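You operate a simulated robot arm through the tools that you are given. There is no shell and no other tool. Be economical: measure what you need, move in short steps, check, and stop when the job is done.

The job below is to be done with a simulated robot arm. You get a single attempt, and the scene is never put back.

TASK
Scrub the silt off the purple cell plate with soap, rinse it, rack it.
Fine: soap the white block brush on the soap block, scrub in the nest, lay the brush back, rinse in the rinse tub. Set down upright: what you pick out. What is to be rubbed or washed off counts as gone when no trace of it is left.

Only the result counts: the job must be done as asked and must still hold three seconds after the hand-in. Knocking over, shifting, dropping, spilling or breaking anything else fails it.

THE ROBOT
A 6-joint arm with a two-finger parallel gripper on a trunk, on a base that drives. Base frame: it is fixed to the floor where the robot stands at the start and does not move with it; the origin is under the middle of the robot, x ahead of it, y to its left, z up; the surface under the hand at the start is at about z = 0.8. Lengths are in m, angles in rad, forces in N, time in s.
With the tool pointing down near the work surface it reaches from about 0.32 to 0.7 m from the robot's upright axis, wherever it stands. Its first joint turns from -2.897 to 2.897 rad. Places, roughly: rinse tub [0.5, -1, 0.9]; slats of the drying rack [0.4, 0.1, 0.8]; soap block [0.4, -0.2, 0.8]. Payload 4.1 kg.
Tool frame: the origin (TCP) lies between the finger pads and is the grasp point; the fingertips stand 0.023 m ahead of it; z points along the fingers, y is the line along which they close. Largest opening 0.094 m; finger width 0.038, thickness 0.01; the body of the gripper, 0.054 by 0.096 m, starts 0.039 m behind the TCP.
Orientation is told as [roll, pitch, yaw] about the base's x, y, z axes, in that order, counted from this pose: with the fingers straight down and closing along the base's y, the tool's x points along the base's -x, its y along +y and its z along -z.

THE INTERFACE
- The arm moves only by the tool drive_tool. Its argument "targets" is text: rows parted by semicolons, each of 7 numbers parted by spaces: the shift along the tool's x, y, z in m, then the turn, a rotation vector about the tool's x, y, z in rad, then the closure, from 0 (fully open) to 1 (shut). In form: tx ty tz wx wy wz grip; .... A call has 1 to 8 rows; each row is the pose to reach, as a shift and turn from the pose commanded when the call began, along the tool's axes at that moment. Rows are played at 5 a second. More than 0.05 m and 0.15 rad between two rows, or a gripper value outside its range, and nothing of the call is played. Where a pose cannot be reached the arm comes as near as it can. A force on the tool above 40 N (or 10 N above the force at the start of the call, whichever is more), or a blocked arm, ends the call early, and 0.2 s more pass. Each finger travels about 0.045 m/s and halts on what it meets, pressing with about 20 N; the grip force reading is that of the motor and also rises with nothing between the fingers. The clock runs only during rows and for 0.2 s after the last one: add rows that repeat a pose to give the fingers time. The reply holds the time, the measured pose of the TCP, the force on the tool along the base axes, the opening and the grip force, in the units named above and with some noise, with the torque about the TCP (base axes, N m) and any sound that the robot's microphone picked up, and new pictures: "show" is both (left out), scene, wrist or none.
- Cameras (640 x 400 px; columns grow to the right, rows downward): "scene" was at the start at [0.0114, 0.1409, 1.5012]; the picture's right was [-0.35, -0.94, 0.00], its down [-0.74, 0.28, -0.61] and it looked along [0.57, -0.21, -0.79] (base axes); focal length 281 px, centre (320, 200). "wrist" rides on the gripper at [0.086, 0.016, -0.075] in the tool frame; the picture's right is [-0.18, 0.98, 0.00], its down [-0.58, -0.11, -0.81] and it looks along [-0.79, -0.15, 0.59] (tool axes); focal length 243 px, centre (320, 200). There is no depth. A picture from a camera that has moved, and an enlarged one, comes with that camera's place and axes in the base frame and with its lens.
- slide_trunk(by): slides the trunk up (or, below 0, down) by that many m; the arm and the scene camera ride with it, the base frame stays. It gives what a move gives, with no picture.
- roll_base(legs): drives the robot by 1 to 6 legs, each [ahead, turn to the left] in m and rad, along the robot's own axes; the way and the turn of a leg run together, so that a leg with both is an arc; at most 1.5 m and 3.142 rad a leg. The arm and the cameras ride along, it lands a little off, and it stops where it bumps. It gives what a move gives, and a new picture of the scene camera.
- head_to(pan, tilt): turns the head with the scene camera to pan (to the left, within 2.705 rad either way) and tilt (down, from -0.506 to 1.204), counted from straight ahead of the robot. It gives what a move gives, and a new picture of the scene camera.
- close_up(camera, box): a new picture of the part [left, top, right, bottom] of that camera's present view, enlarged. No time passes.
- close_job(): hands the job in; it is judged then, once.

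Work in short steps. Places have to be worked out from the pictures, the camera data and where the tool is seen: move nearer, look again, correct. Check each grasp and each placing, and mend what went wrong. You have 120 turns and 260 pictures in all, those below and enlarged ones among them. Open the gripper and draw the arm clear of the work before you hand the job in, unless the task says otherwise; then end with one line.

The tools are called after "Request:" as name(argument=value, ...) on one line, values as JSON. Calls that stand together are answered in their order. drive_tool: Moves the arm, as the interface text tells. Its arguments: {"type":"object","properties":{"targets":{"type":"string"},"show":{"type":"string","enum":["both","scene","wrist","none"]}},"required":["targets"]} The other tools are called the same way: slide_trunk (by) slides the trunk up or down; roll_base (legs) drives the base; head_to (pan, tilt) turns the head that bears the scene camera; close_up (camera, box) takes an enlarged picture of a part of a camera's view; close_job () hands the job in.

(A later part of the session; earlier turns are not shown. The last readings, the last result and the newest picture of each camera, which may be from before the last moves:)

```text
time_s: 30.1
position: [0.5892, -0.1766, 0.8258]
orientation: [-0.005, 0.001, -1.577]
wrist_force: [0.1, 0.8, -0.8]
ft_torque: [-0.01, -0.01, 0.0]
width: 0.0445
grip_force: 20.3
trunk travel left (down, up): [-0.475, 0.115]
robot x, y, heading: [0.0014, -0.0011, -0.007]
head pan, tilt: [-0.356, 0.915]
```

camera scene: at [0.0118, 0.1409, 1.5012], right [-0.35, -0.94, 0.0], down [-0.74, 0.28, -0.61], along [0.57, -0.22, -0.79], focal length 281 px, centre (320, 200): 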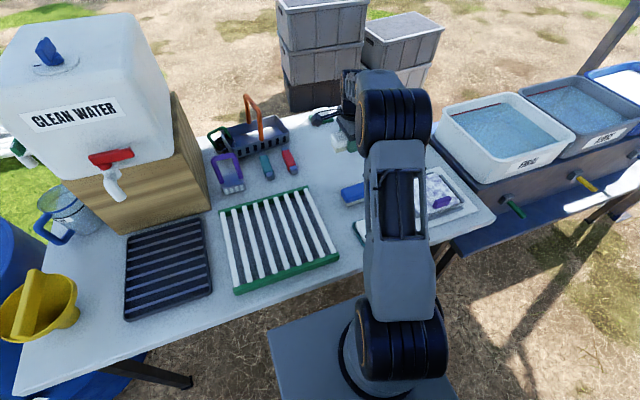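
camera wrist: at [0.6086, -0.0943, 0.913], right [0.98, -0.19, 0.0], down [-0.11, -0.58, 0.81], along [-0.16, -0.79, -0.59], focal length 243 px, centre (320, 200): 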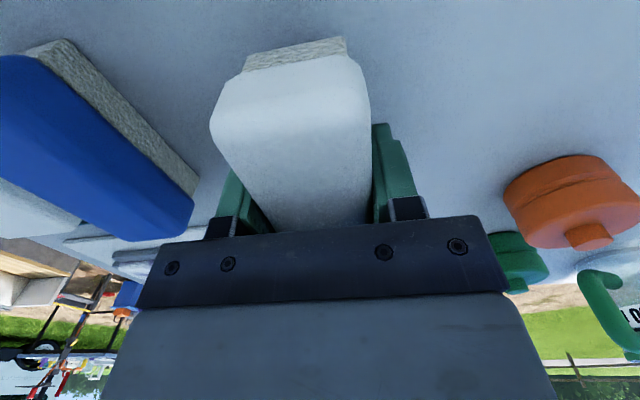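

No contact yet at z 0.826; I check the gap in the wrist view.

Request:
close_up(camera="wrist", box=[180, 0, 440, 230])

Request:
drive_tool(targets="0 0 0.001 0 0 0 1; 0 0 0.002 0 0 0 1; 0 0 0.002 0 0 0 1", show="none")

```text
1.74 times, centred on (310, 115) of wrist
camera zoom: at [0.6076, -0.0896, 0.8984], right [0.98, -0.19, 0.0], down [-0.11, -0.58, 0.81], along [-0.16, -0.79, -0.59], focal length 422 px, centre (337, 348)
```

zoom: 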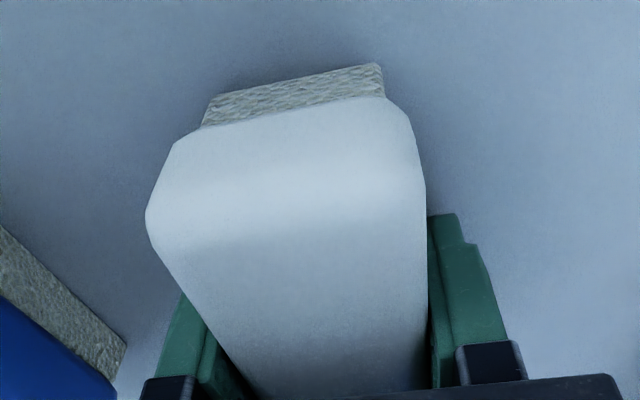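

```text
time_s: 30.9
position: [0.592, -0.1752, 0.8254]
orientation: [-0.003, 0.003, -1.577]
wrist_force: [0.2, 0.3, -0.8]
ft_torque: [0.03, -0.01, 0.0]
width: 0.0446
grip_force: 19.4
trunk travel left (down, up): [-0.475, 0.115]
robot x, y, heading: [0.0002, -0.002, -0.001]
head pan, tilt: [-0.356, 0.915]
```

Request:
drive_tool(targets="0 0 0.001 0 0 0 1; 0 0 0.002 0 0 0 1; 0 0 0.003 0 0 0 1; 0 0 0.003 0 0 0 1", show="none")

```text
time_s: 31.9
position: [0.5906, -0.176, 0.8229]
orientation: [-0.001, -0.002, -1.579]
wrist_force: [-1.0, 0.2, 19.0]
ft_torque: [0.08, 0.11, -0.08]
width: 0.0448
grip_force: 19.8
trunk travel left (down, up): [-0.475, 0.115]
robot x, y, heading: [0.0002, -0.0017, -0.002]
head pan, tilt: [-0.356, 0.915]
```

Contact at z 0.823. I ease up 1 mm, open and rise.

Request:
drive_tool(targets="0 0 -0.001 0 0 0 1; 0 0 -0.001 0 0 0 0.7; 0 0 -0.001 0 0 0 0.4; 0 0 -0.001 0 0 0 0; 0 0 -0.001 0 0 0 0; 0 0 -0.001 0 0 0 0; 0 0 -0.04 0 0 0 0; 0 0 -0.08 0 0 0 0", show="wrist")

```text
time_s: 33.7
position: [0.5903, -0.1765, 0.899]
orientation: [-0.006, 0.003, -1.576]
wrist_force: [0.5, -0.7, 0.4]
ft_torque: [0.02, -0.01, -0.03]
width: 0.094
grip_force: 0.1
trunk travel left (down, up): [-0.475, 0.115]
robot x, y, heading: [-0.003, -0.0001, -0.007]
head pan, tilt: [-0.356, 0.915]
camera wrist: at [0.6083, -0.0898, 0.9717], right [0.98, -0.19, -0.01], down [-0.11, -0.58, 0.81], along [-0.16, -0.79, -0.59], focal length 243 px, centre (320, 200)
```

wrist: 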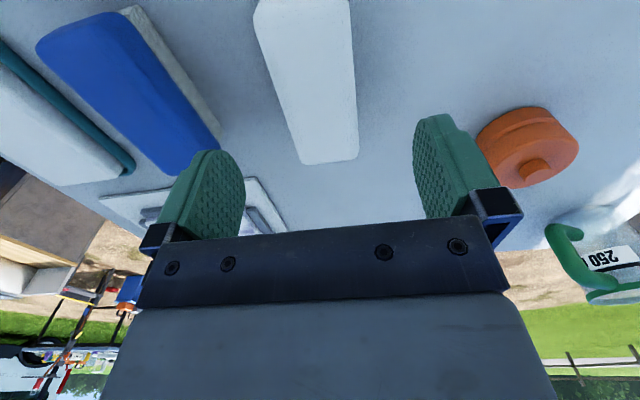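

The brush rests back at its place. Now I move to look at the plate with the empty hand.

Request:
drive_tool(targets="-0.01 -0.03 -0.03 0 0 0 0; -0.02 -0.06 -0.05 0 0 0 0; -0.03 -0.1 -0.06 0 0 0 0; -0.05 -0.14 -0.06 0 0 0 0; -0.075 -0.18 -0.06 0 0 0 0", show="wrist")

Request:
close_up(camera="wrist", box=[180, 0, 440, 200])

```text
time_s: 34.9
position: [0.4101, -0.2519, 0.9646]
orientation: [-0.002, 0.002, -1.574]
wrist_force: [-0.6, 0.0, -1.0]
ft_torque: [0.04, -0.02, -0.02]
width: 0.094
grip_force: 0.0
trunk travel left (down, up): [-0.475, 0.115]
robot x, y, heading: [0.0022, 0.0042, -0.002]
head pan, tilt: [-0.356, 0.915]
camera wrist: at [0.4282, -0.1651, 1.0371], right [0.98, -0.19, 0.0], down [-0.11, -0.58, 0.81], along [-0.16, -0.79, -0.59], focal length 243 px, centre (320, 200)
```

wrist: 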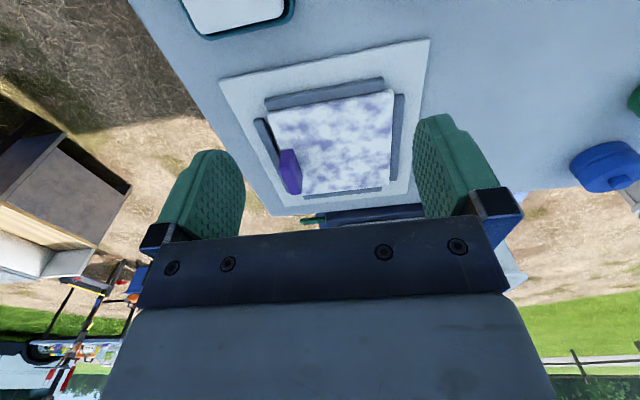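

```text
2.00 times, centred on (310, 100) of wrist
camera zoom: at [0.4282, -0.1651, 1.0371], right [0.98, -0.19, 0.0], down [-0.11, -0.58, 0.81], along [-0.16, -0.79, -0.59], focal length 485 px, centre (340, 400)
```

zoom: 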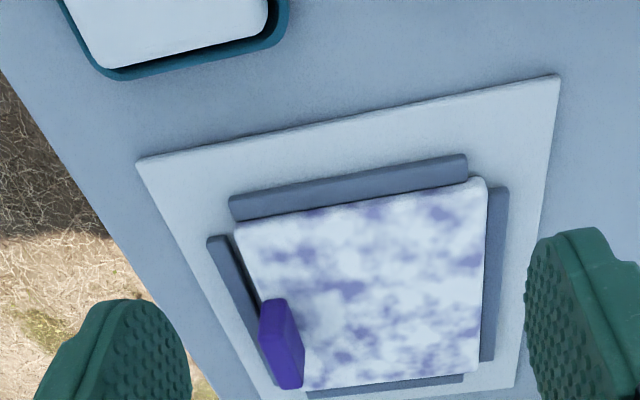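

No brown is left, only foam. The grip block is near (0.352, -0.372); I move above it for a check before grasping.

Request:
drive_tool(targets="-0.04 -0.02 0 0 0 0 0; -0.08 -0.04 0.01 0 0 0 0; -0.1 -0.057 0.02 0 0 0 0; -0.12 -0.057 0.045 0 0 0 0; -0.12 -0.057 0.06 0 0 0 0", show="wrist")

```text
time_s: 36.1
position: [0.351, -0.3708, 0.9051]
orientation: [-0.004, 0.002, -1.575]
wrist_force: [-0.7, 0.1, 0.1]
ft_torque: [0.01, -0.04, 0.01]
width: 0.0941
grip_force: 0.2
trunk travel left (down, up): [-0.475, 0.115]
robot x, y, heading: [0.0008, 0.0013, -0.007]
head pan, tilt: [-0.356, 0.915]
camera wrist: at [0.3693, -0.2837, 0.9777], right [0.98, -0.19, 0.0], down [-0.11, -0.58, 0.81], along [-0.16, -0.79, -0.59], focal length 243 px, centre (320, 200)
```

wrist: 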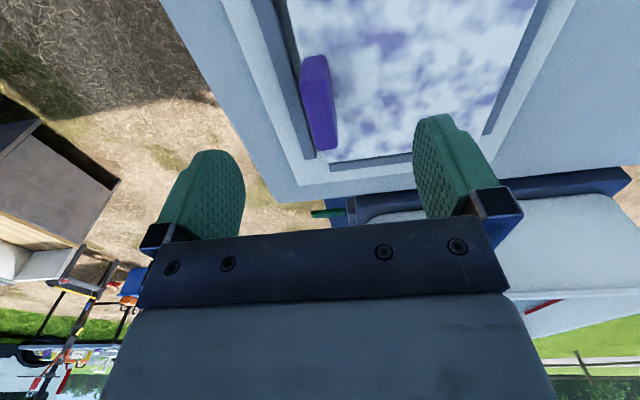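

The block is centred at (0.352, -0.374). I descend to z ≈ 0.850 and close.

Request:
drive_tool(targets="-0.003 0.001 0.03 0 0 0 0; -0.003 0.001 0.05 0 0 0 0; -0.003 0.001 0.055 0 0 0 0; -0.003 0.001 0.055 0 0 0 0.5; -0.003 0.001 0.055 0 0 0 1; -0.003 0.001 0.055 0 0 0 1; -0.003 0.001 0.055 0 0 0 1; -0.003 0.001 0.055 0 0 0 1", show="both")

```text
time_s: 37.9
position: [0.3521, -0.3721, 0.8473]
orientation: [-0.006, 0.004, -1.577]
wrist_force: [-15.1, 0.4, 2.6]
ft_torque: [0.22, 0.1, 0.53]
width: 0.0158
grip_force: 20.5
trunk travel left (down, up): [-0.475, 0.115]
robot x, y, heading: [-0.0024, 0.0026, -0.007]
head pan, tilt: [-0.356, 0.915]
camera scene: at [0.01, 0.1409, 1.5012], right [-0.35, -0.94, 0.0], down [-0.74, 0.28, -0.61], along [0.57, -0.22, -0.79], focal length 281 px, centre (320, 200)
camera wrist: at [0.3695, -0.2853, 0.921], right [0.98, -0.19, -0.01], down [-0.11, -0.58, 0.81], along [-0.16, -0.79, -0.59], focal length 243 px, centre (320, 200)
```

scene: 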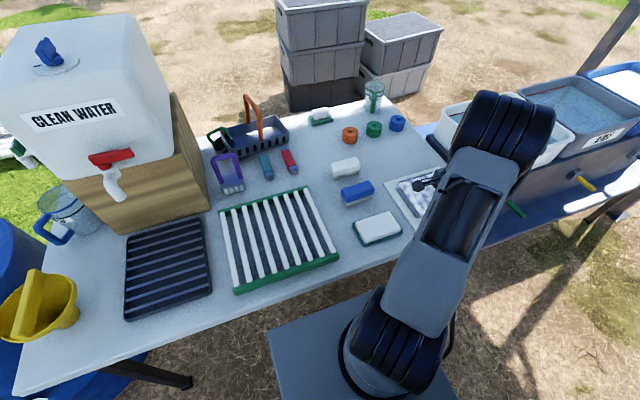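
wrist: 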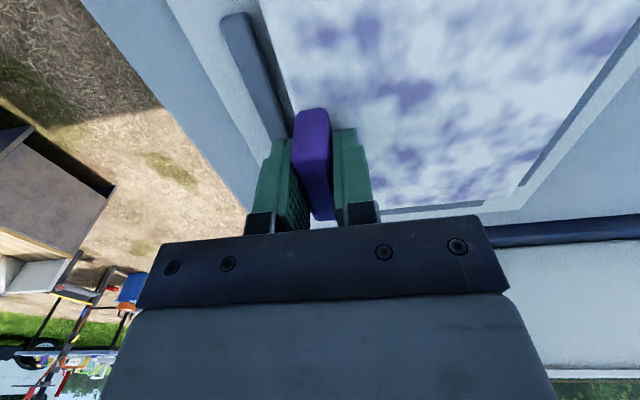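

Gripped the block (width 0.016). I lift straight up and check.

Request:
drive_tool(targets="0 0 -0.01 0 0 0 1; 0 0 -0.03 0 0 0 1; 0 0 -0.06 0 0 0 1; 0 0 -0.1 0 0 0 1; 0 0 -0.14 0 0 0 1", show="both")

```text
time_s: 39.1
position: [0.355, -0.3722, 0.9848]
orientation: [-0.006, 0.002, -1.576]
wrist_force: [-0.5, -0.2, -1.2]
ft_torque: [-0.03, 0.08, 0.02]
width: 0.0158
grip_force: 20.1
trunk travel left (down, up): [-0.475, 0.115]
robot x, y, heading: [-0.0026, 0.0021, -0.007]
head pan, tilt: [-0.356, 0.915]
camera scene: at [0.0116, 0.1408, 1.5011], right [-0.35, -0.94, 0.0], down [-0.74, 0.28, -0.61], along [0.57, -0.22, -0.79], focal length 281 px, centre (320, 200)
camera wrist: at [0.3717, -0.286, 1.0578], right [0.98, -0.19, 0.0], down [-0.11, -0.58, 0.81], along [-0.16, -0.79, -0.59], focal length 243 px, centre (320, 200)
```

scene: 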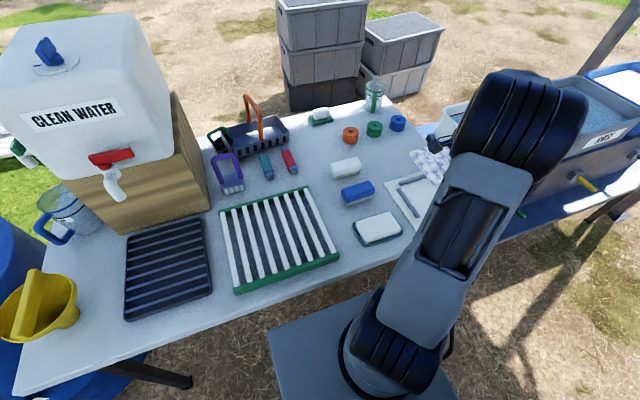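
wrist: 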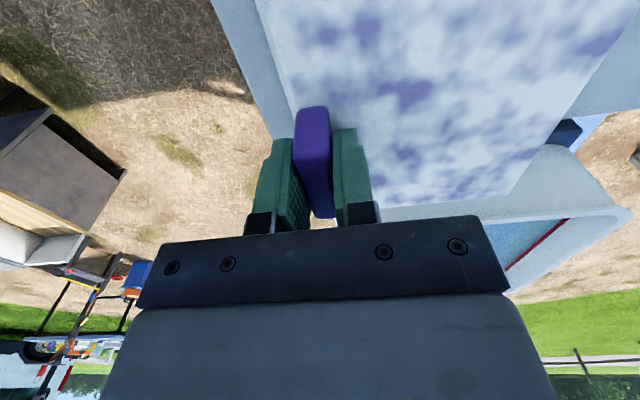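

The plate is held level. Before driving, I look right for obstacles on the way to the rinse tub.

Request:
head_to(pan=-1.9, tilt=0.8)

Request:
head_to(pan=-1.2, tilt=0.9)

```text
time_s: 40.7
position: [0.3545, -0.3728, 0.9847]
orientation: [-0.006, 0.001, -1.579]
wrist_force: [-0.2, 0.0, -1.6]
ft_torque: [0.01, 0.07, -0.03]
width: 0.0158
grip_force: 19.6
trunk travel left (down, up): [-0.475, 0.115]
robot x, y, heading: [-0.0041, 0.0009, -0.002]
head pan, tilt: [-1.901, 0.799]
camera scene: at [-0.0847, 0.0908, 1.5102], right [-0.94, 0.33, 0.0], down [0.23, 0.68, -0.7], along [-0.23, -0.66, -0.72], focal length 281 px, centre (320, 200)
```

scene: 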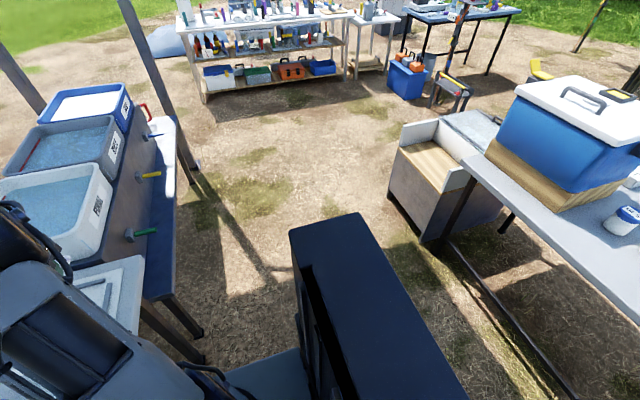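

```text
time_s: 41.8
position: [0.3543, -0.3736, 0.985]
orientation: [-0.006, 0.002, -1.579]
wrist_force: [-0.2, 1.2, -1.0]
ft_torque: [-0.02, 0.05, -0.01]
width: 0.0158
grip_force: 19.9
trunk travel left (down, up): [-0.475, 0.115]
robot x, y, heading: [0.0004, -0.0014, -0.006]
head pan, tilt: [-1.201, 0.901]
camera scene: at [-0.0313, 0.0965, 1.5023], right [-0.93, -0.36, 0.0], down [-0.28, 0.73, -0.62], along [0.22, -0.58, -0.78], focal length 281 px, centre (320, 200)
```

scene: 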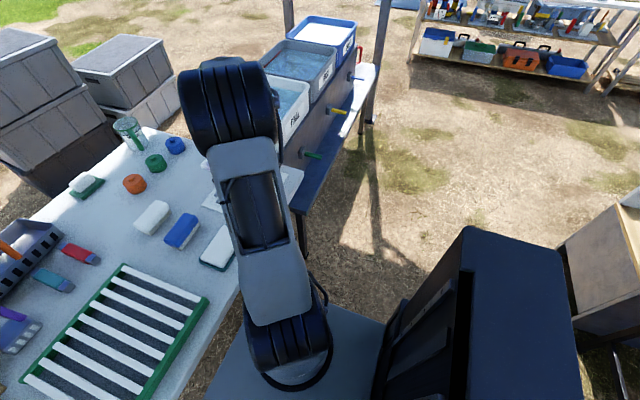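

The dark box is the robot's own column and the ground to the right is free. I raise the trunk, back off from the table, turn right and drive along the tubs.

Request:
slide_trunk(by=0.11)

Request:
roll_base(legs=[[-0.15, 0], [0, -1.571]])

```text
time_s: 43.2
position: [0.3536, -0.3734, 1.0953]
orientation: [-0.006, 0.002, -1.578]
wrist_force: [0.9, -0.3, -0.9]
ft_torque: [-0.02, 0.05, 0.03]
width: 0.0156
grip_force: 20.2
trunk travel left (down, up): [-0.585, 0.005]
robot x, y, heading: [-0.0027, 0.0023, -0.001]
head pan, tilt: [-1.201, 0.901]
```

```text
time_s: 48.5
position: [-0.5394, -0.3391, 1.0941]
orientation: [-0.003, 0.001, 3.099]
wrist_force: [-0.5, 0.1, -1.6]
ft_torque: [0.02, -0.03, -0.01]
width: 0.0156
grip_force: 19.7
trunk travel left (down, up): [-0.585, 0.005]
robot x, y, heading: [-0.1576, -0.002, -1.613]
head pan, tilt: [-1.201, 0.901]
camera scene: at [-0.0547, 0.0293, 1.6123], right [-0.32, 0.95, 0.0], down [0.74, 0.25, -0.62], along [-0.59, -0.2, -0.78], focal length 281 px, centre (320, 200)
```

scene: 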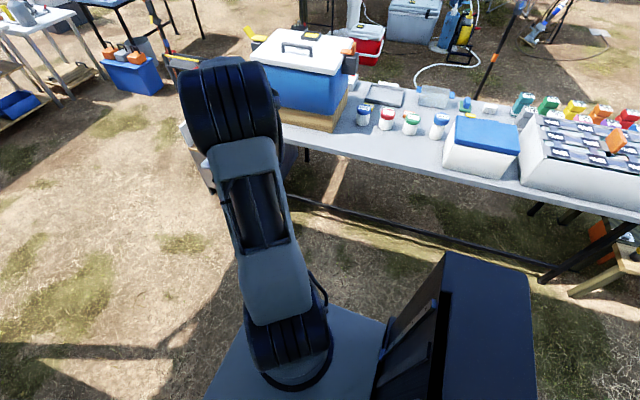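

Clear so far. I drive ahead 0.8 m and then turn back left to face the tubs, correcting the slight heading error.

Request:
roll_base(legs=[[0.8, 0.08]])

Request:
head_to(pan=1.2, tilt=0.8)

```text
time_s: 52.7
position: [-0.5213, -1.1549, 1.0951]
orientation: [-0.006, 0.001, -3.12]
wrist_force: [-0.1, 0.2, -0.5]
ft_torque: [0.06, 0.02, -0.04]
width: 0.0156
grip_force: 20.0
trunk travel left (down, up): [-0.585, 0.005]
robot x, y, heading: [-0.1601, -0.7908, -1.544]
head pan, tilt: [-1.201, 0.901]
camera scene: at [-0.0635, -0.7544, 1.6123], right [-0.38, 0.92, 0.0], down [0.72, 0.3, -0.62], along [-0.57, -0.24, -0.78], focal length 281 px, centre (320, 200)
```

scene: 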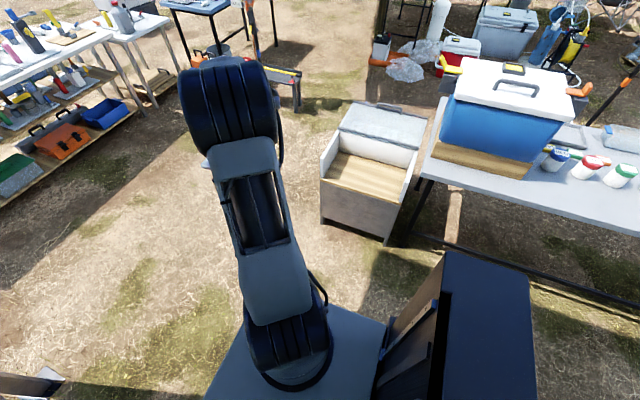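

```text
time_s: 54.9
position: [-0.5217, -1.1547, 1.0935]
orientation: [-0.005, 0.001, -3.119]
wrist_force: [0.9, -0.3, -0.2]
ft_torque: [0.07, 0.01, 0.01]
width: 0.0158
grip_force: 19.9
trunk travel left (down, up): [-0.585, 0.005]
robot x, y, heading: [-0.1615, -0.7916, -1.546]
head pan, tilt: [1.201, 0.799]
camera scene: at [0.0821, -0.7524, 1.6202], right [-0.34, -0.94, 0.0], down [-0.67, 0.24, -0.7], along [0.66, -0.24, -0.72], focal length 281 px, centre (320, 200)
```

scene: 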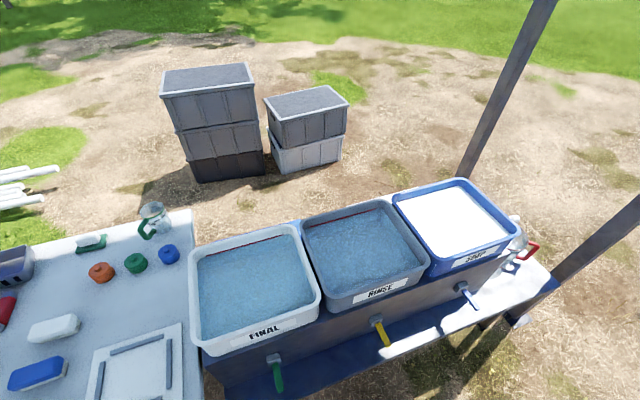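

A clear view: the RINSE tub spans about x 0.35–0.63, y -0.895 to -1.19, centre (0.49, -1.045). I turn left to face it; the hand stays well above the rims.

Request:
roll_base(legs=[[0, 1.55]])

Request:
head_to(pan=-0.35, tilt=0.8)

```text
time_s: 59.2
position: [0.2063, -1.1518, 1.0952]
orientation: [-0.007, 0.003, -1.55]
wrist_force: [0.8, -0.1, -1.3]
ft_torque: [0.03, 0.04, 0.0]
width: 0.016
grip_force: 20.5
trunk travel left (down, up): [-0.585, 0.005]
robot x, y, heading: [-0.1613, -0.7875, 0.026]
head pan, tilt: [1.201, 0.799]
camera scene: at [-0.1949, -0.5483, 1.6202], right [0.94, -0.34, 0.0], down [-0.24, -0.67, -0.7], along [0.24, 0.66, -0.72], focal length 281 px, centre (320, 200)
```

scene: 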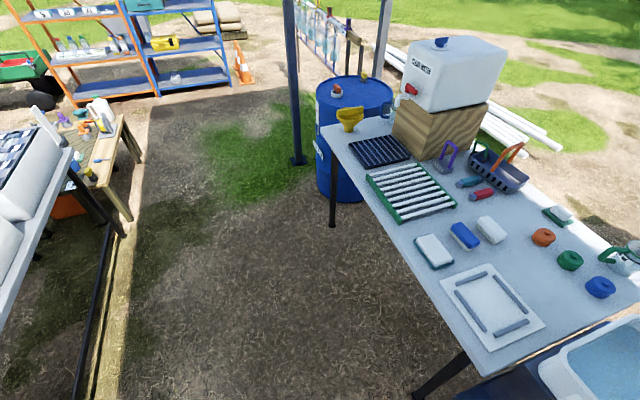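

```text
time_s: 60.8
position: [0.2049, -1.153, 1.0934]
orientation: [-0.004, 0.002, -1.549]
wrist_force: [-0.4, 0.5, -1.8]
ft_torque: [0.02, 0.02, -0.01]
width: 0.0158
grip_force: 19.9
trunk travel left (down, up): [-0.585, 0.005]
robot x, y, heading: [-0.1611, -0.7909, 0.022]
head pan, tilt: [-0.351, 0.799]
camera scene: at [-0.146, -0.6502, 1.6202], right [-0.32, -0.95, 0.0], down [-0.68, 0.23, -0.7], along [0.66, -0.22, -0.72], focal length 281 px, centre (320, 200)
```

scene: 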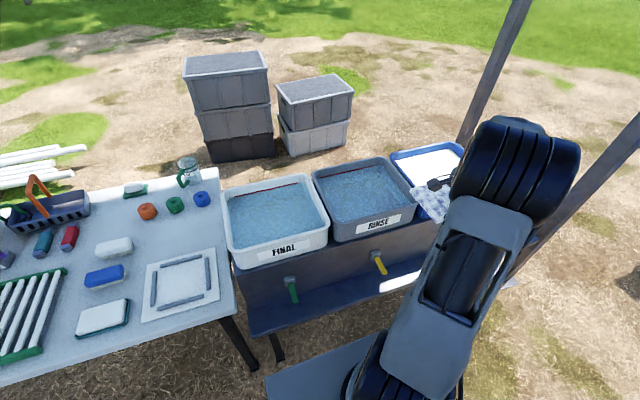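

I move the plate over the RINSE tub's centre, still high.

Request:
drive_tool(targets="0.018 0.04 0 0 0 0 1; 0.036 0.08 0 0 0 0 1; 0.054 0.12 0 0 0 0 1; 0.072 0.16 0 0 0 0 1; 0.09 0.2 0 0 0 0 1; 0.107 0.242 0 0 0 0 1")

```text
time_s: 62.2
position: [0.4444, -1.0391, 1.0945]
orientation: [-0.006, 0.001, -1.548]
wrist_force: [0.2, -0.6, -1.7]
ft_torque: [-0.01, 0.05, 0.02]
width: 0.0156
grip_force: 20.0
trunk travel left (down, up): [-0.585, 0.005]
robot x, y, heading: [-0.1602, -0.7887, 0.023]
head pan, tilt: [-0.351, 0.799]
camera scene: at [-0.145, -0.6499, 1.6201], right [-0.32, -0.95, 0.0], down [-0.68, 0.23, -0.7], along [0.66, -0.22, -0.72], focal length 281 px, centre (320, 200)
camera wrist: at [0.4594, -0.9523, 1.1665], right [0.99, -0.16, -0.01], down [-0.09, -0.58, 0.81], along [-0.13, -0.8, -0.59], focal length 243 px, centre (320, 200)
```

scene: 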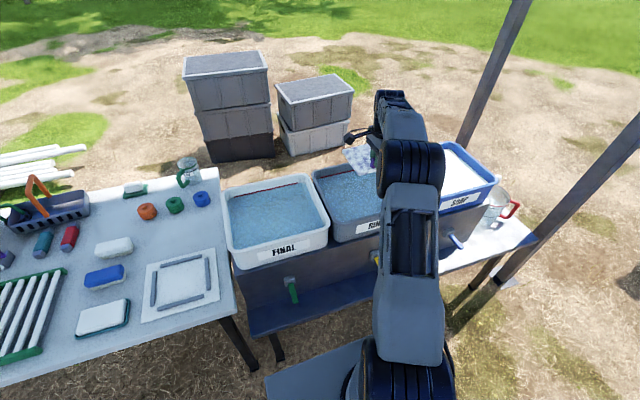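
wrist: 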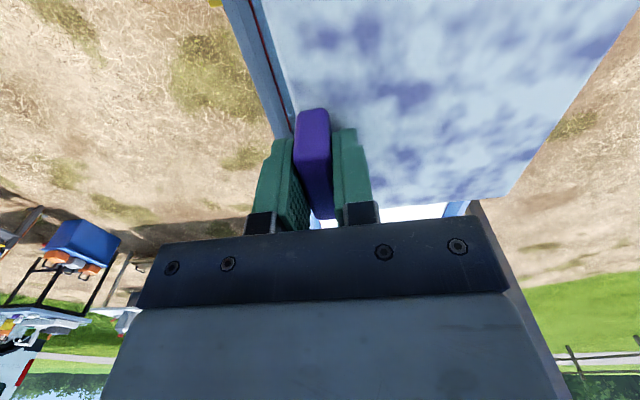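

The plate clears the tub walls on all sides in plan. I lower to just about rim height and look.

Request:
drive_tool(targets="0 0 0.04 0 0 0 1; 0 0 0.08 0 0 0 1; 0 0 0.11 0 0 0 1; 0 0 0.135 0 0 0 1")

Request:
close_up(camera="scene", box=[300, 100, 500, 260])

```text
time_s: 63.2
position: [0.4428, -1.0397, 0.9585]
orientation: [-0.006, 0.003, -1.549]
wrist_force: [-0.6, -0.1, -1.5]
ft_torque: [-0.02, 0.06, 0.01]
width: 0.0157
grip_force: 20.6
trunk travel left (down, up): [-0.585, 0.005]
robot x, y, heading: [-0.1595, -0.7908, 0.023]
head pan, tilt: [-0.351, 0.799]
camera scene: at [-0.1456, -0.6503, 1.6202], right [-0.32, -0.95, 0.0], down [-0.68, 0.23, -0.7], along [0.66, -0.22, -0.72], focal length 281 px, centre (320, 200)
camera wrist: at [0.4584, -0.9525, 1.0311], right [0.99, -0.16, -0.01], down [-0.09, -0.58, 0.81], along [-0.13, -0.79, -0.59], focal length 243 px, centre (320, 200)
```

scene: 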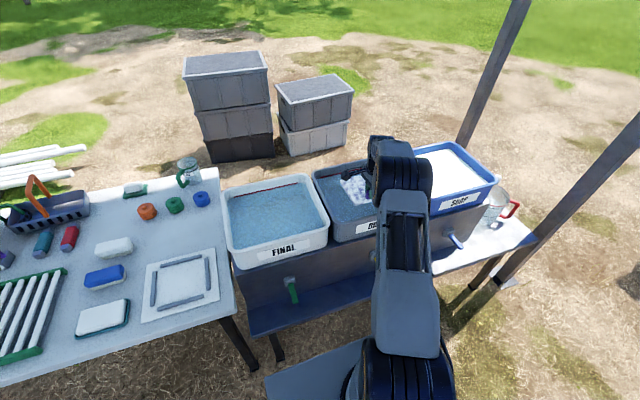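
wrist: 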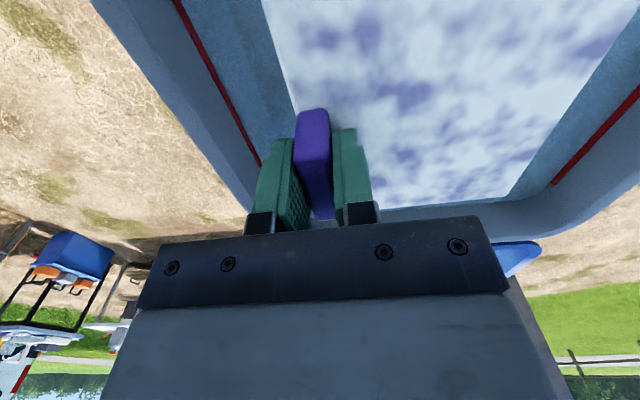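

```text
2.50 times, centred on (400, 180) of scene
camera zoom: at [-0.1456, -0.6503, 1.6202], right [-0.32, -0.95, 0.0], down [-0.68, 0.23, -0.7], along [0.66, -0.22, -0.72], focal length 703 px, centre (120, 250)
```

zoom: 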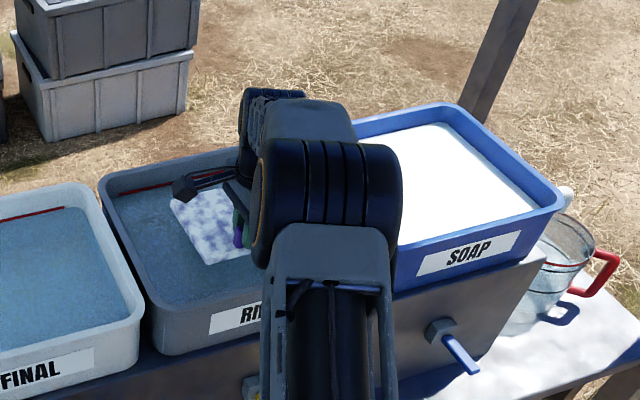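

The plate is inside the rim just above the water. I lower further into the water.

Request:
drive_tool(targets="0 0 0.015 0 0 0 1; 0 0 0.03 0 0 0 1; 0 0 0.04 0 0 0 1; 0 0 0.045 0 0 0 1", show="wrist")

```text
time_s: 64.2
position: [0.4433, -1.0392, 0.9116]
orientation: [-0.006, 0.002, -1.548]
wrist_force: [-0.2, 0.8, -1.0]
ft_torque: [-0.02, 0.06, 0.0]
width: 0.0158
grip_force: 20.1
trunk travel left (down, up): [-0.585, 0.005]
robot x, y, heading: [-0.1615, -0.7885, 0.026]
head pan, tilt: [-0.351, 0.799]
camera wrist: at [0.4593, -0.9522, 0.985], right [0.99, -0.16, -0.01], down [-0.09, -0.58, 0.81], along [-0.13, -0.79, -0.59], focal length 243 px, centre (320, 200)
```

wrist: 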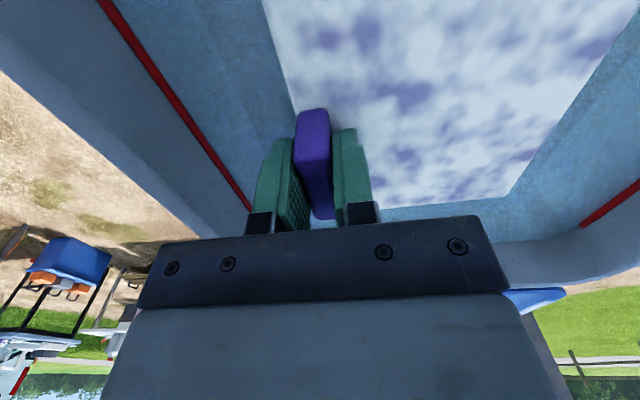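

Not yet submerged; I continue down gently.

Request:
drive_tool(targets="0 0 0.01 0 0 0 1; 0 0 0.02 0 0 0 1; 0 0 0.03 0 0 0 1; 0 0 0.035 0 0 0 1", show="wrist")

```text
time_s: 65.2
position: [0.4441, -1.0396, 0.8791]
orientation: [-0.004, 0.002, -1.551]
wrist_force: [-0.5, 0.2, -0.7]
ft_torque: [0.02, 0.04, 0.0]
width: 0.0157
grip_force: 19.9
trunk travel left (down, up): [-0.585, 0.005]
robot x, y, heading: [-0.1614, -0.7916, 0.023]
head pan, tilt: [-0.351, 0.799]
camera wrist: at [0.4595, -0.9531, 0.9515], right [0.99, -0.16, 0.0], down [-0.09, -0.58, 0.81], along [-0.13, -0.79, -0.59], focal length 243 px, centre (320, 200)
```

wrist: 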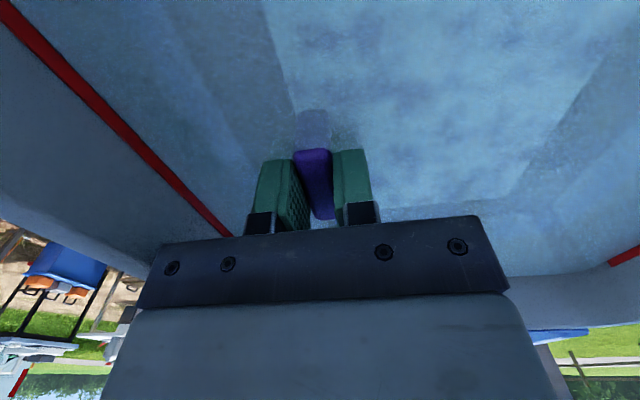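

The plate is under water. I go a bit deeper and swish in both directions.

Request:
drive_tool(targets="0 0 0.012 0 0 0 1; 0.025 0 0.012 0 0 0 1; -0.015 0 0.012 0 0 0 1; 0.025 0 0.012 0 0 0 1; -0.015 0.015 0.012 0 0 0 1; 0.0 -0.015 0.012 0 0 0 1; 0.0 0.015 0.012 0 0 0 1; 0 0 0.012 0 0 0 1", show="wrist")

```text
time_s: 67.0
position: [0.4429, -1.0393, 0.8666]
orientation: [-0.004, 0.001, -1.55]
wrist_force: [0.4, -0.1, 0.3]
ft_torque: [0.01, 0.06, 0.01]
width: 0.0156
grip_force: 20.3
trunk travel left (down, up): [-0.585, 0.005]
robot x, y, heading: [-0.1607, -0.7903, 0.019]
head pan, tilt: [-0.351, 0.799]
camera wrist: at [0.4576, -0.9521, 0.9388], right [0.99, -0.16, -0.01], down [-0.09, -0.59, 0.81], along [-0.13, -0.79, -0.59], focal length 243 px, centre (320, 200)
```

wrist: 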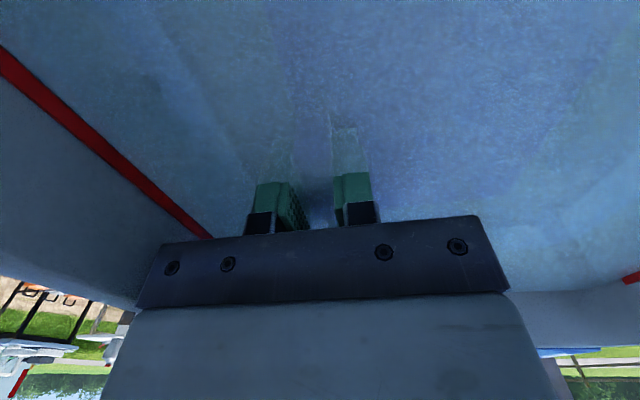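

Foam seems gone. I swish once more and then rise to check.

Request:
drive_tool(targets="0.025 0 0 0 0 0 1; -0.015 0 0 0 0 0 1; 0.025 0 0 0 0 0 1; -0.015 0 0 0 0 0 1; 0 0 0 0 0 0 1; 0 0 0 0 0 0 1; 0 0 -0.04 0 0 0 1; 0 0 -0.08 0 0 0 1", show="none")

Request:
drive_tool(targets="0 0 -0.04 0 0 0 1; 0 0 -0.08 0 0 0 1; 0 0 -0.12 0 0 0 1; 0 0 -0.15 0 0 0 1", show="both")

Request:
close_up(camera="wrist", box=[220, 0, 640, 240])

Request:
close_up(camera="scene", box=[320, 120, 420, 200])

```text
time_s: 68.8
position: [0.4443, -1.0392, 0.9496]
orientation: [-0.004, 0.002, -1.551]
wrist_force: [-0.4, 0.9, 0.2]
ft_torque: [-0.01, 0.03, -0.02]
width: 0.0156
grip_force: 19.9
trunk travel left (down, up): [-0.585, 0.005]
robot x, y, heading: [-0.1585, -0.7871, 0.02]
head pan, tilt: [-0.351, 0.799]
```

```text
time_s: 69.8
position: [0.4425, -1.039, 1.096]
orientation: [-0.006, 0.002, -1.55]
wrist_force: [-0.1, 0.1, -0.9]
ft_torque: [-0.03, 0.05, 0.02]
width: 0.0157
grip_force: 20.8
trunk travel left (down, up): [-0.585, 0.005]
robot x, y, heading: [-0.1576, -0.7902, 0.024]
head pan, tilt: [-0.351, 0.799]
camera scene: at [-0.1462, -0.6501, 1.6201], right [-0.32, -0.95, 0.0], down [-0.68, 0.23, -0.7], along [0.66, -0.22, -0.72], focal length 281 px, centre (320, 200)
camera wrist: at [0.4573, -0.952, 1.1684], right [0.99, -0.16, 0.0], down [-0.09, -0.58, 0.81], along [-0.13, -0.79, -0.59], focal length 243 px, centre (320, 200)
```

scene: 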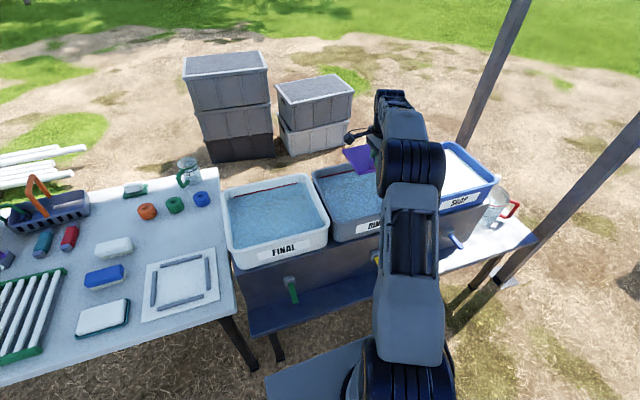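
wrist: 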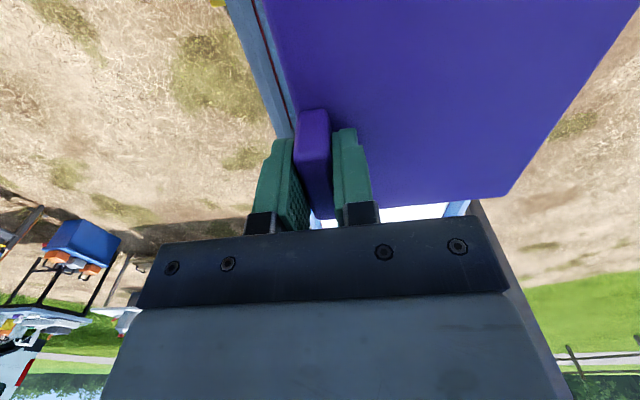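

```text
1.52 times, centred on (430, 120) of wrist
camera zoom: at [0.4573, -0.952, 1.1684], right [0.99, -0.16, 0.0], down [-0.09, -0.58, 0.81], along [-0.13, -0.79, -0.59], focal length 370 px, centre (152, 322)
```

zoom: 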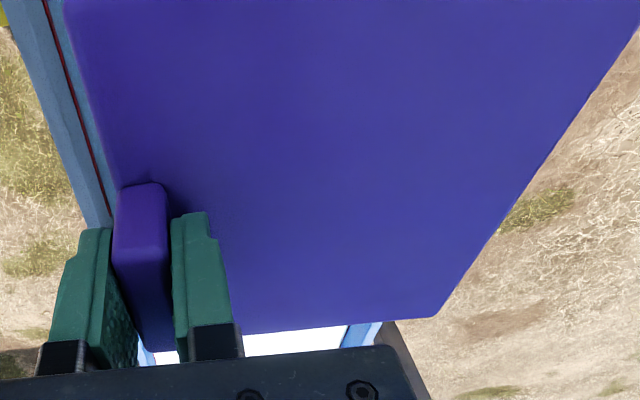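

```text
5.00 times, centred on (370, 160) of scene
camera zoom: at [-0.1462, -0.6501, 1.6201], right [-0.32, -0.95, 0.0], down [-0.68, 0.23, -0.7], along [0.66, -0.22, -0.72], focal length 1405 px, centre (70, 400)
```

zoom: 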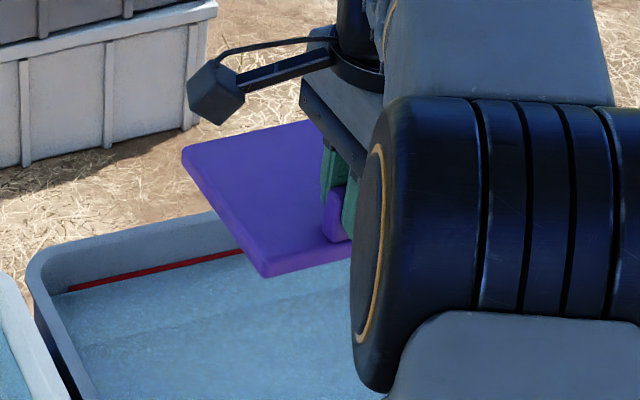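

The plate is spotless. I retract the arm to its carrying pose, then drive back the way I came.

Request:
drive_tool(targets="-0.018 -0.04 0 0 0 0 1; -0.036 -0.08 0 0 0 0 1; -0.054 -0.12 0 0 0 0 1; -0.072 -0.16 0 0 0 0 1; -0.09 -0.2 0 0 0 0 1; -0.107 -0.242 0 0 0 0 1", show="none")

Request:
roll_base(legs=[[0, -1.57], [-0.8, 0], [0, 1.57]])

```text
time_s: 71.2
position: [0.2039, -1.1514, 1.097]
orientation: [-0.002, 0.003, -1.549]
wrist_force: [-0.1, 0.5, -1.1]
ft_torque: [-0.01, 0.05, -0.01]
width: 0.0156
grip_force: 19.9
trunk travel left (down, up): [-0.585, 0.005]
robot x, y, heading: [-0.1609, -0.7926, 0.015]
head pan, tilt: [-0.351, 0.799]
```

```text
time_s: 83.0
position: [0.1652, -0.34, 1.0959]
orientation: [-0.004, 0.002, -1.538]
wrist_force: [0.0, -0.7, -1.2]
ft_torque: [-0.01, 0.04, -0.01]
width: 0.0157
grip_force: 19.7
trunk travel left (down, up): [-0.585, 0.005]
robot x, y, heading: [-0.2101, 0.0176, 0.037]
head pan, tilt: [-0.351, 0.799]
camera scene: at [-0.1923, 0.1566, 1.6201], right [-0.31, -0.95, 0.0], down [-0.68, 0.22, -0.7], along [0.66, -0.22, -0.72], focal length 281 px, centre (320, 200)
```

scene: 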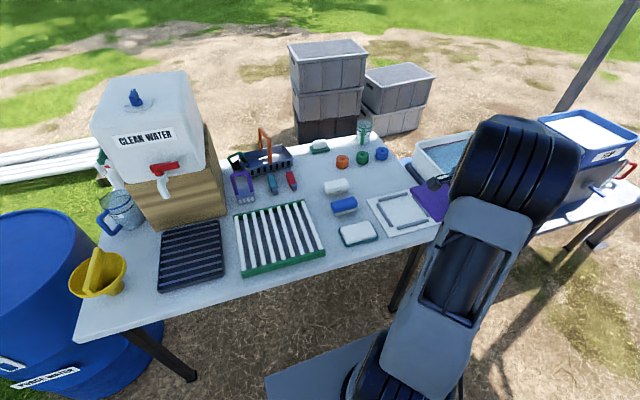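

I drive 0.15 m closer to the table and aim the head back at the rack.

Request:
roll_base(legs=[[0.15, -0.03]])

Request:
head_to(pan=0.1, tilt=0.95)

```text
time_s: 84.4
position: [0.3074, -0.3454, 1.0965]
orientation: [-0.006, 0.001, -1.564]
wrist_force: [0.1, -0.2, -1.8]
ft_torque: [0.03, 0.07, -0.01]
width: 0.016
grip_force: 19.8
trunk travel left (down, up): [-0.585, 0.005]
robot x, y, heading: [-0.0525, 0.0207, 0.01]
head pan, tilt: [-0.351, 0.799]
camera scene: at [-0.0359, 0.1595, 1.6201], right [-0.34, -0.94, 0.0], down [-0.68, 0.24, -0.7], along [0.66, -0.23, -0.72], focal length 281 px, centre (320, 200)
```

scene: 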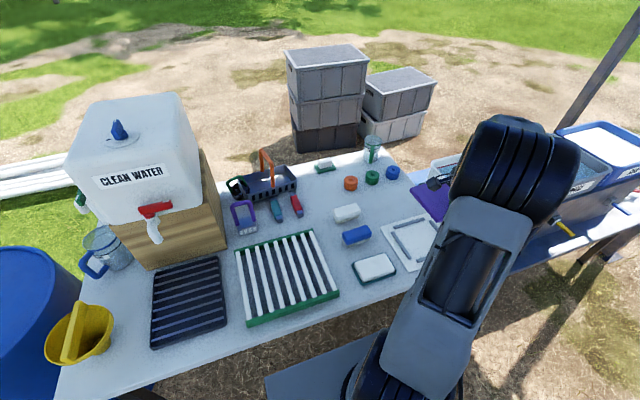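

```text
time_s: 85.3
position: [0.3065, -0.3449, 1.0967]
orientation: [-0.004, 0.002, -1.565]
wrist_force: [0.4, -0.5, -1.6]
ft_torque: [0.0, 0.06, 0.01]
width: 0.0156
grip_force: 19.8
trunk travel left (down, up): [-0.585, 0.005]
robot x, y, heading: [-0.0492, 0.0218, 0.01]
head pan, tilt: [0.099, 0.949]
camera scene: at [-0.0406, 0.1944, 1.6086], right [0.11, -0.99, 0.0], down [-0.81, -0.09, -0.58], along [0.58, 0.06, -0.81], focal length 281 px, centre (320, 200)
```

scene: 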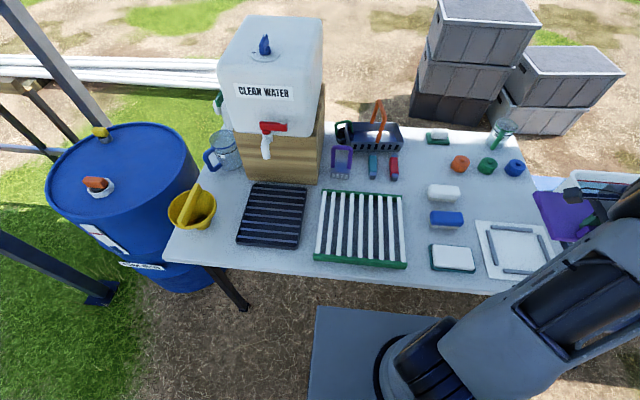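

Rack centre is about (0.43, 0.115), slats along x. I carry the plate over there high up.

Request:
drive_tool(targets="0.045 0.01 0 0 0 0 1; 0.09 0.02 0 0 0 0 1; 0.135 0.03 0 0 0 0 1; 0.18 0.04 0 0 0 0 1; 0.225 0.05 0 0 0 0 1; 0.27 0.06 0 0 0 0 1; 0.315 0.07 0 0 0 0 1; 0.36 0.077 0 0 0 0 1", show="none")

Request:
drive_tool(targets="0.04 0 0 0 0 0 1; 0.08 0 0.02 0 0 0 1; 0.102 0 0.05 0 0 0 1; 0.102 0 0.09 0 0 0 1", show="both")

```text
time_s: 87.1
position: [0.3835, 0.0157, 1.0979]
orientation: [-0.004, 0.0, -1.564]
wrist_force: [-0.6, -0.9, -0.9]
ft_torque: [0.02, 0.05, 0.0]
width: 0.0156
grip_force: 20.1
trunk travel left (down, up): [-0.585, 0.005]
robot x, y, heading: [-0.0547, 0.0229, 0.004]
head pan, tilt: [0.099, 0.949]
```

```text
time_s: 88.1
position: [0.3804, 0.1169, 1.005]
orientation: [-0.004, 0.002, -1.562]
wrist_force: [0.2, 0.2, -1.6]
ft_torque: [0.02, 0.1, -0.01]
width: 0.016
grip_force: 20.6
trunk travel left (down, up): [-0.585, 0.005]
robot x, y, heading: [-0.0506, 0.0179, 0.005]
head pan, tilt: [0.099, 0.949]
camera scene: at [-0.0401, 0.195, 1.6086], right [0.11, -0.99, 0.0], down [-0.81, -0.09, -0.58], along [0.58, 0.06, -0.81], focal length 281 px, centre (320, 200)
camera wrist: at [0.3968, 0.2035, 1.0781], right [0.98, -0.18, 0.0], down [-0.1, -0.58, 0.81], along [-0.15, -0.79, -0.59], focal length 243 px, centre (320, 200)
```

scene: 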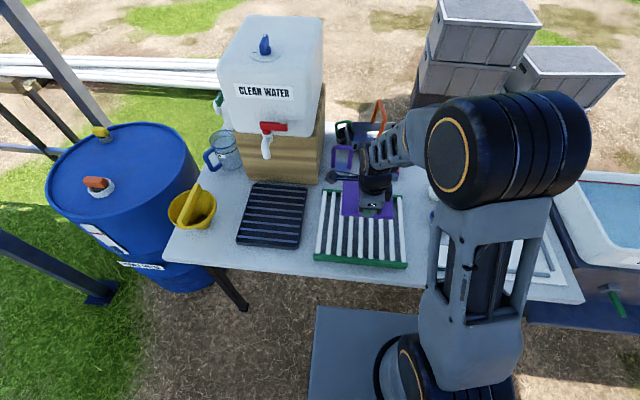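
wrist: 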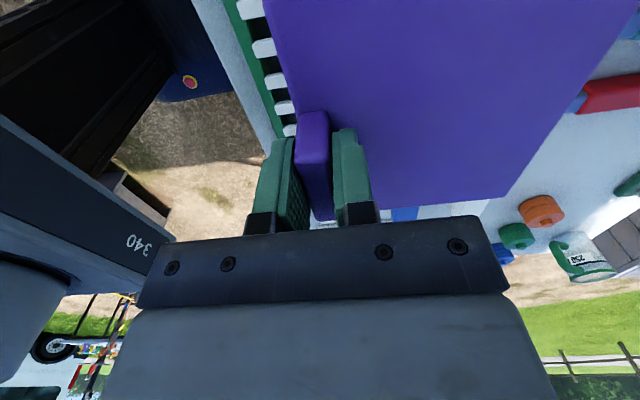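

Well over the rack. I lower towards the slats.

Request:
drive_tool(targets="0 0 0.04 0 0 0 1; 0 0 0.08 0 0 0 1; 0 0 0.1 0 0 0 1; 0 0 0.11 0 0 0 1", show="both")

Request:
close_up(camera="scene", box=[290, 150, 450, 280])

```text
time_s: 89.1
position: [0.3793, 0.1165, 0.8964]
orientation: [-0.004, 0.003, -1.563]
wrist_force: [0.1, -0.7, -0.4]
ft_torque: [-0.03, 0.09, -0.01]
width: 0.0158
grip_force: 20.2
trunk travel left (down, up): [-0.585, 0.005]
robot x, y, heading: [-0.055, 0.0184, 0.009]
head pan, tilt: [0.099, 0.949]
camera scene: at [-0.0404, 0.1948, 1.6086], right [0.11, -0.99, 0.0], down [-0.81, -0.09, -0.58], along [0.58, 0.06, -0.81], focal length 281 px, centre (320, 200)
camera wrist: at [0.3955, 0.2043, 0.9687], right [0.98, -0.18, 0.0], down [-0.1, -0.58, 0.81], along [-0.15, -0.79, -0.59], focal length 243 px, centre (320, 200)
```

scene: 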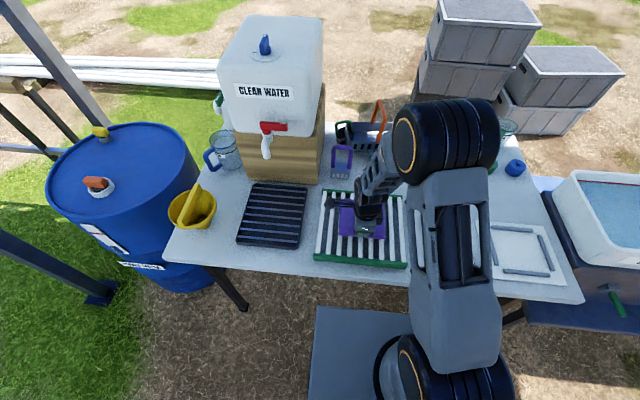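
wrist: 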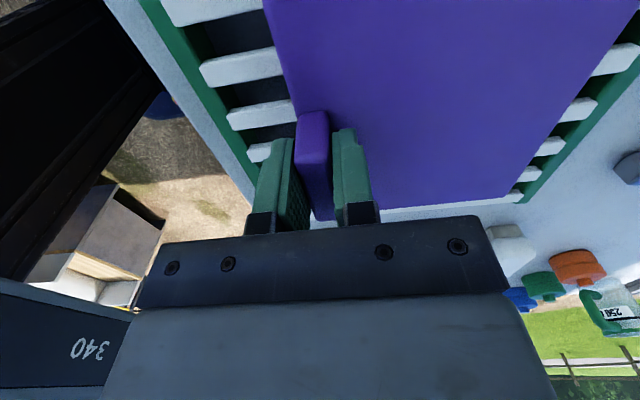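

```text
3.08 times, centred on (370, 215) of scene
camera zoom: at [-0.0404, 0.1948, 1.6086], right [0.11, -0.99, 0.0], down [-0.81, -0.09, -0.58], along [0.58, 0.06, -0.81], focal length 865 px, centre (166, 154)
```

zoom: 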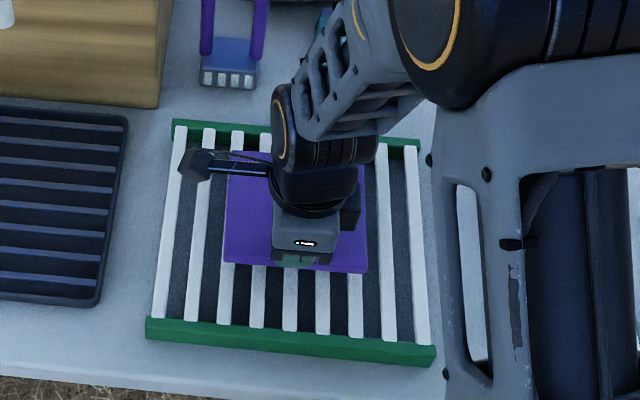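

Nicely centred over the slats; I lower in small steps until contact.

Request:
drive_tool(targets="0 0 0.006 0 0 0 1; 0 0 0.012 0 0 0 1; 0 0 0.016 0 0 0 1; 0 0 0.02 0 0 0 1; 0 0 0.02 0 0 0 1", show="none")

```text
time_s: 90.3
position: [0.3806, 0.1181, 0.8769]
orientation: [-0.003, 0.002, -1.564]
wrist_force: [1.0, 1.0, -0.7]
ft_torque: [0.0, 0.11, 0.0]
width: 0.0157
grip_force: 19.4
trunk travel left (down, up): [-0.585, 0.005]
robot x, y, heading: [-0.0543, 0.0156, 0.012]
head pan, tilt: [0.099, 0.949]
```

Request:
drive_tool(targets="0 0 0.003 0 0 0 1; 0 0 0.006 0 0 0 1; 0 0 0.009 0 0 0 1; 0 0 0.009 0 0 0 1", show="none")

```text
time_s: 91.3
position: [0.3789, 0.1182, 0.8694]
orientation: [0.001, 0.003, -1.565]
wrist_force: [3.4, -1.1, 30.2]
ft_torque: [-0.25, -0.21, 0.0]
width: 0.0158
grip_force: 20.0
trunk travel left (down, up): [-0.585, 0.005]
robot x, y, heading: [-0.0534, 0.0198, 0.011]
head pan, tilt: [0.099, 0.949]
```

Contact. I ease off, open the gripper, and rise straight up.

Request:
drive_tool(targets="0 0 -0.001 0 0 0 1; 0 0 -0.001 0 0 0 0.8; 0 0 -0.001 0 0 0 0.5; 0 0 -0.001 0 0 0 0.3; 0 0 -0.001 0 0 0 0.3; 0 0 -0.03 0 0 0 0.3; 0 0 -0.07 0 0 0 0.3; 0 0 -0.11 0 0 0 0.3", show="both")

```text
time_s: 93.1
position: [0.3814, 0.1161, 0.9771]
orientation: [-0.005, 0.001, -1.564]
wrist_force: [-0.1, 0.4, 0.6]
ft_torque: [0.03, 0.0, -0.02]
width: 0.066
grip_force: 0.1
trunk travel left (down, up): [-0.585, 0.005]
robot x, y, heading: [-0.0519, 0.0174, 0.008]
head pan, tilt: [0.099, 0.949]
camera scene: at [-0.0411, 0.1946, 1.6085], right [0.11, -0.99, 0.0], down [-0.81, -0.09, -0.58], along [0.58, 0.06, -0.81], focal length 281 px, centre (320, 200)
camera wrist: at [0.3961, 0.2029, 1.0495], right [0.98, -0.18, -0.01], down [-0.1, -0.58, 0.81], along [-0.15, -0.79, -0.59], focal length 243 px, centre (320, 200)
```

scene: 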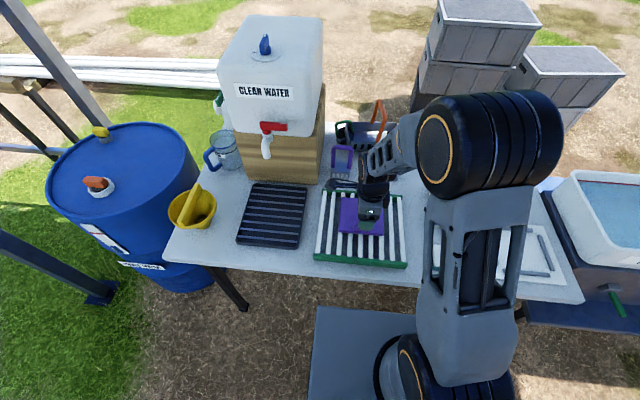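
wrist: 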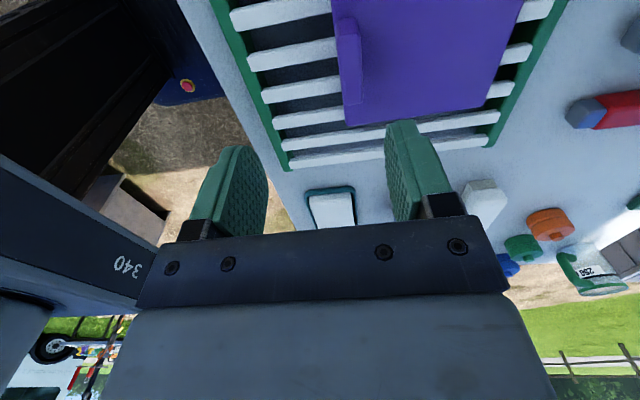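

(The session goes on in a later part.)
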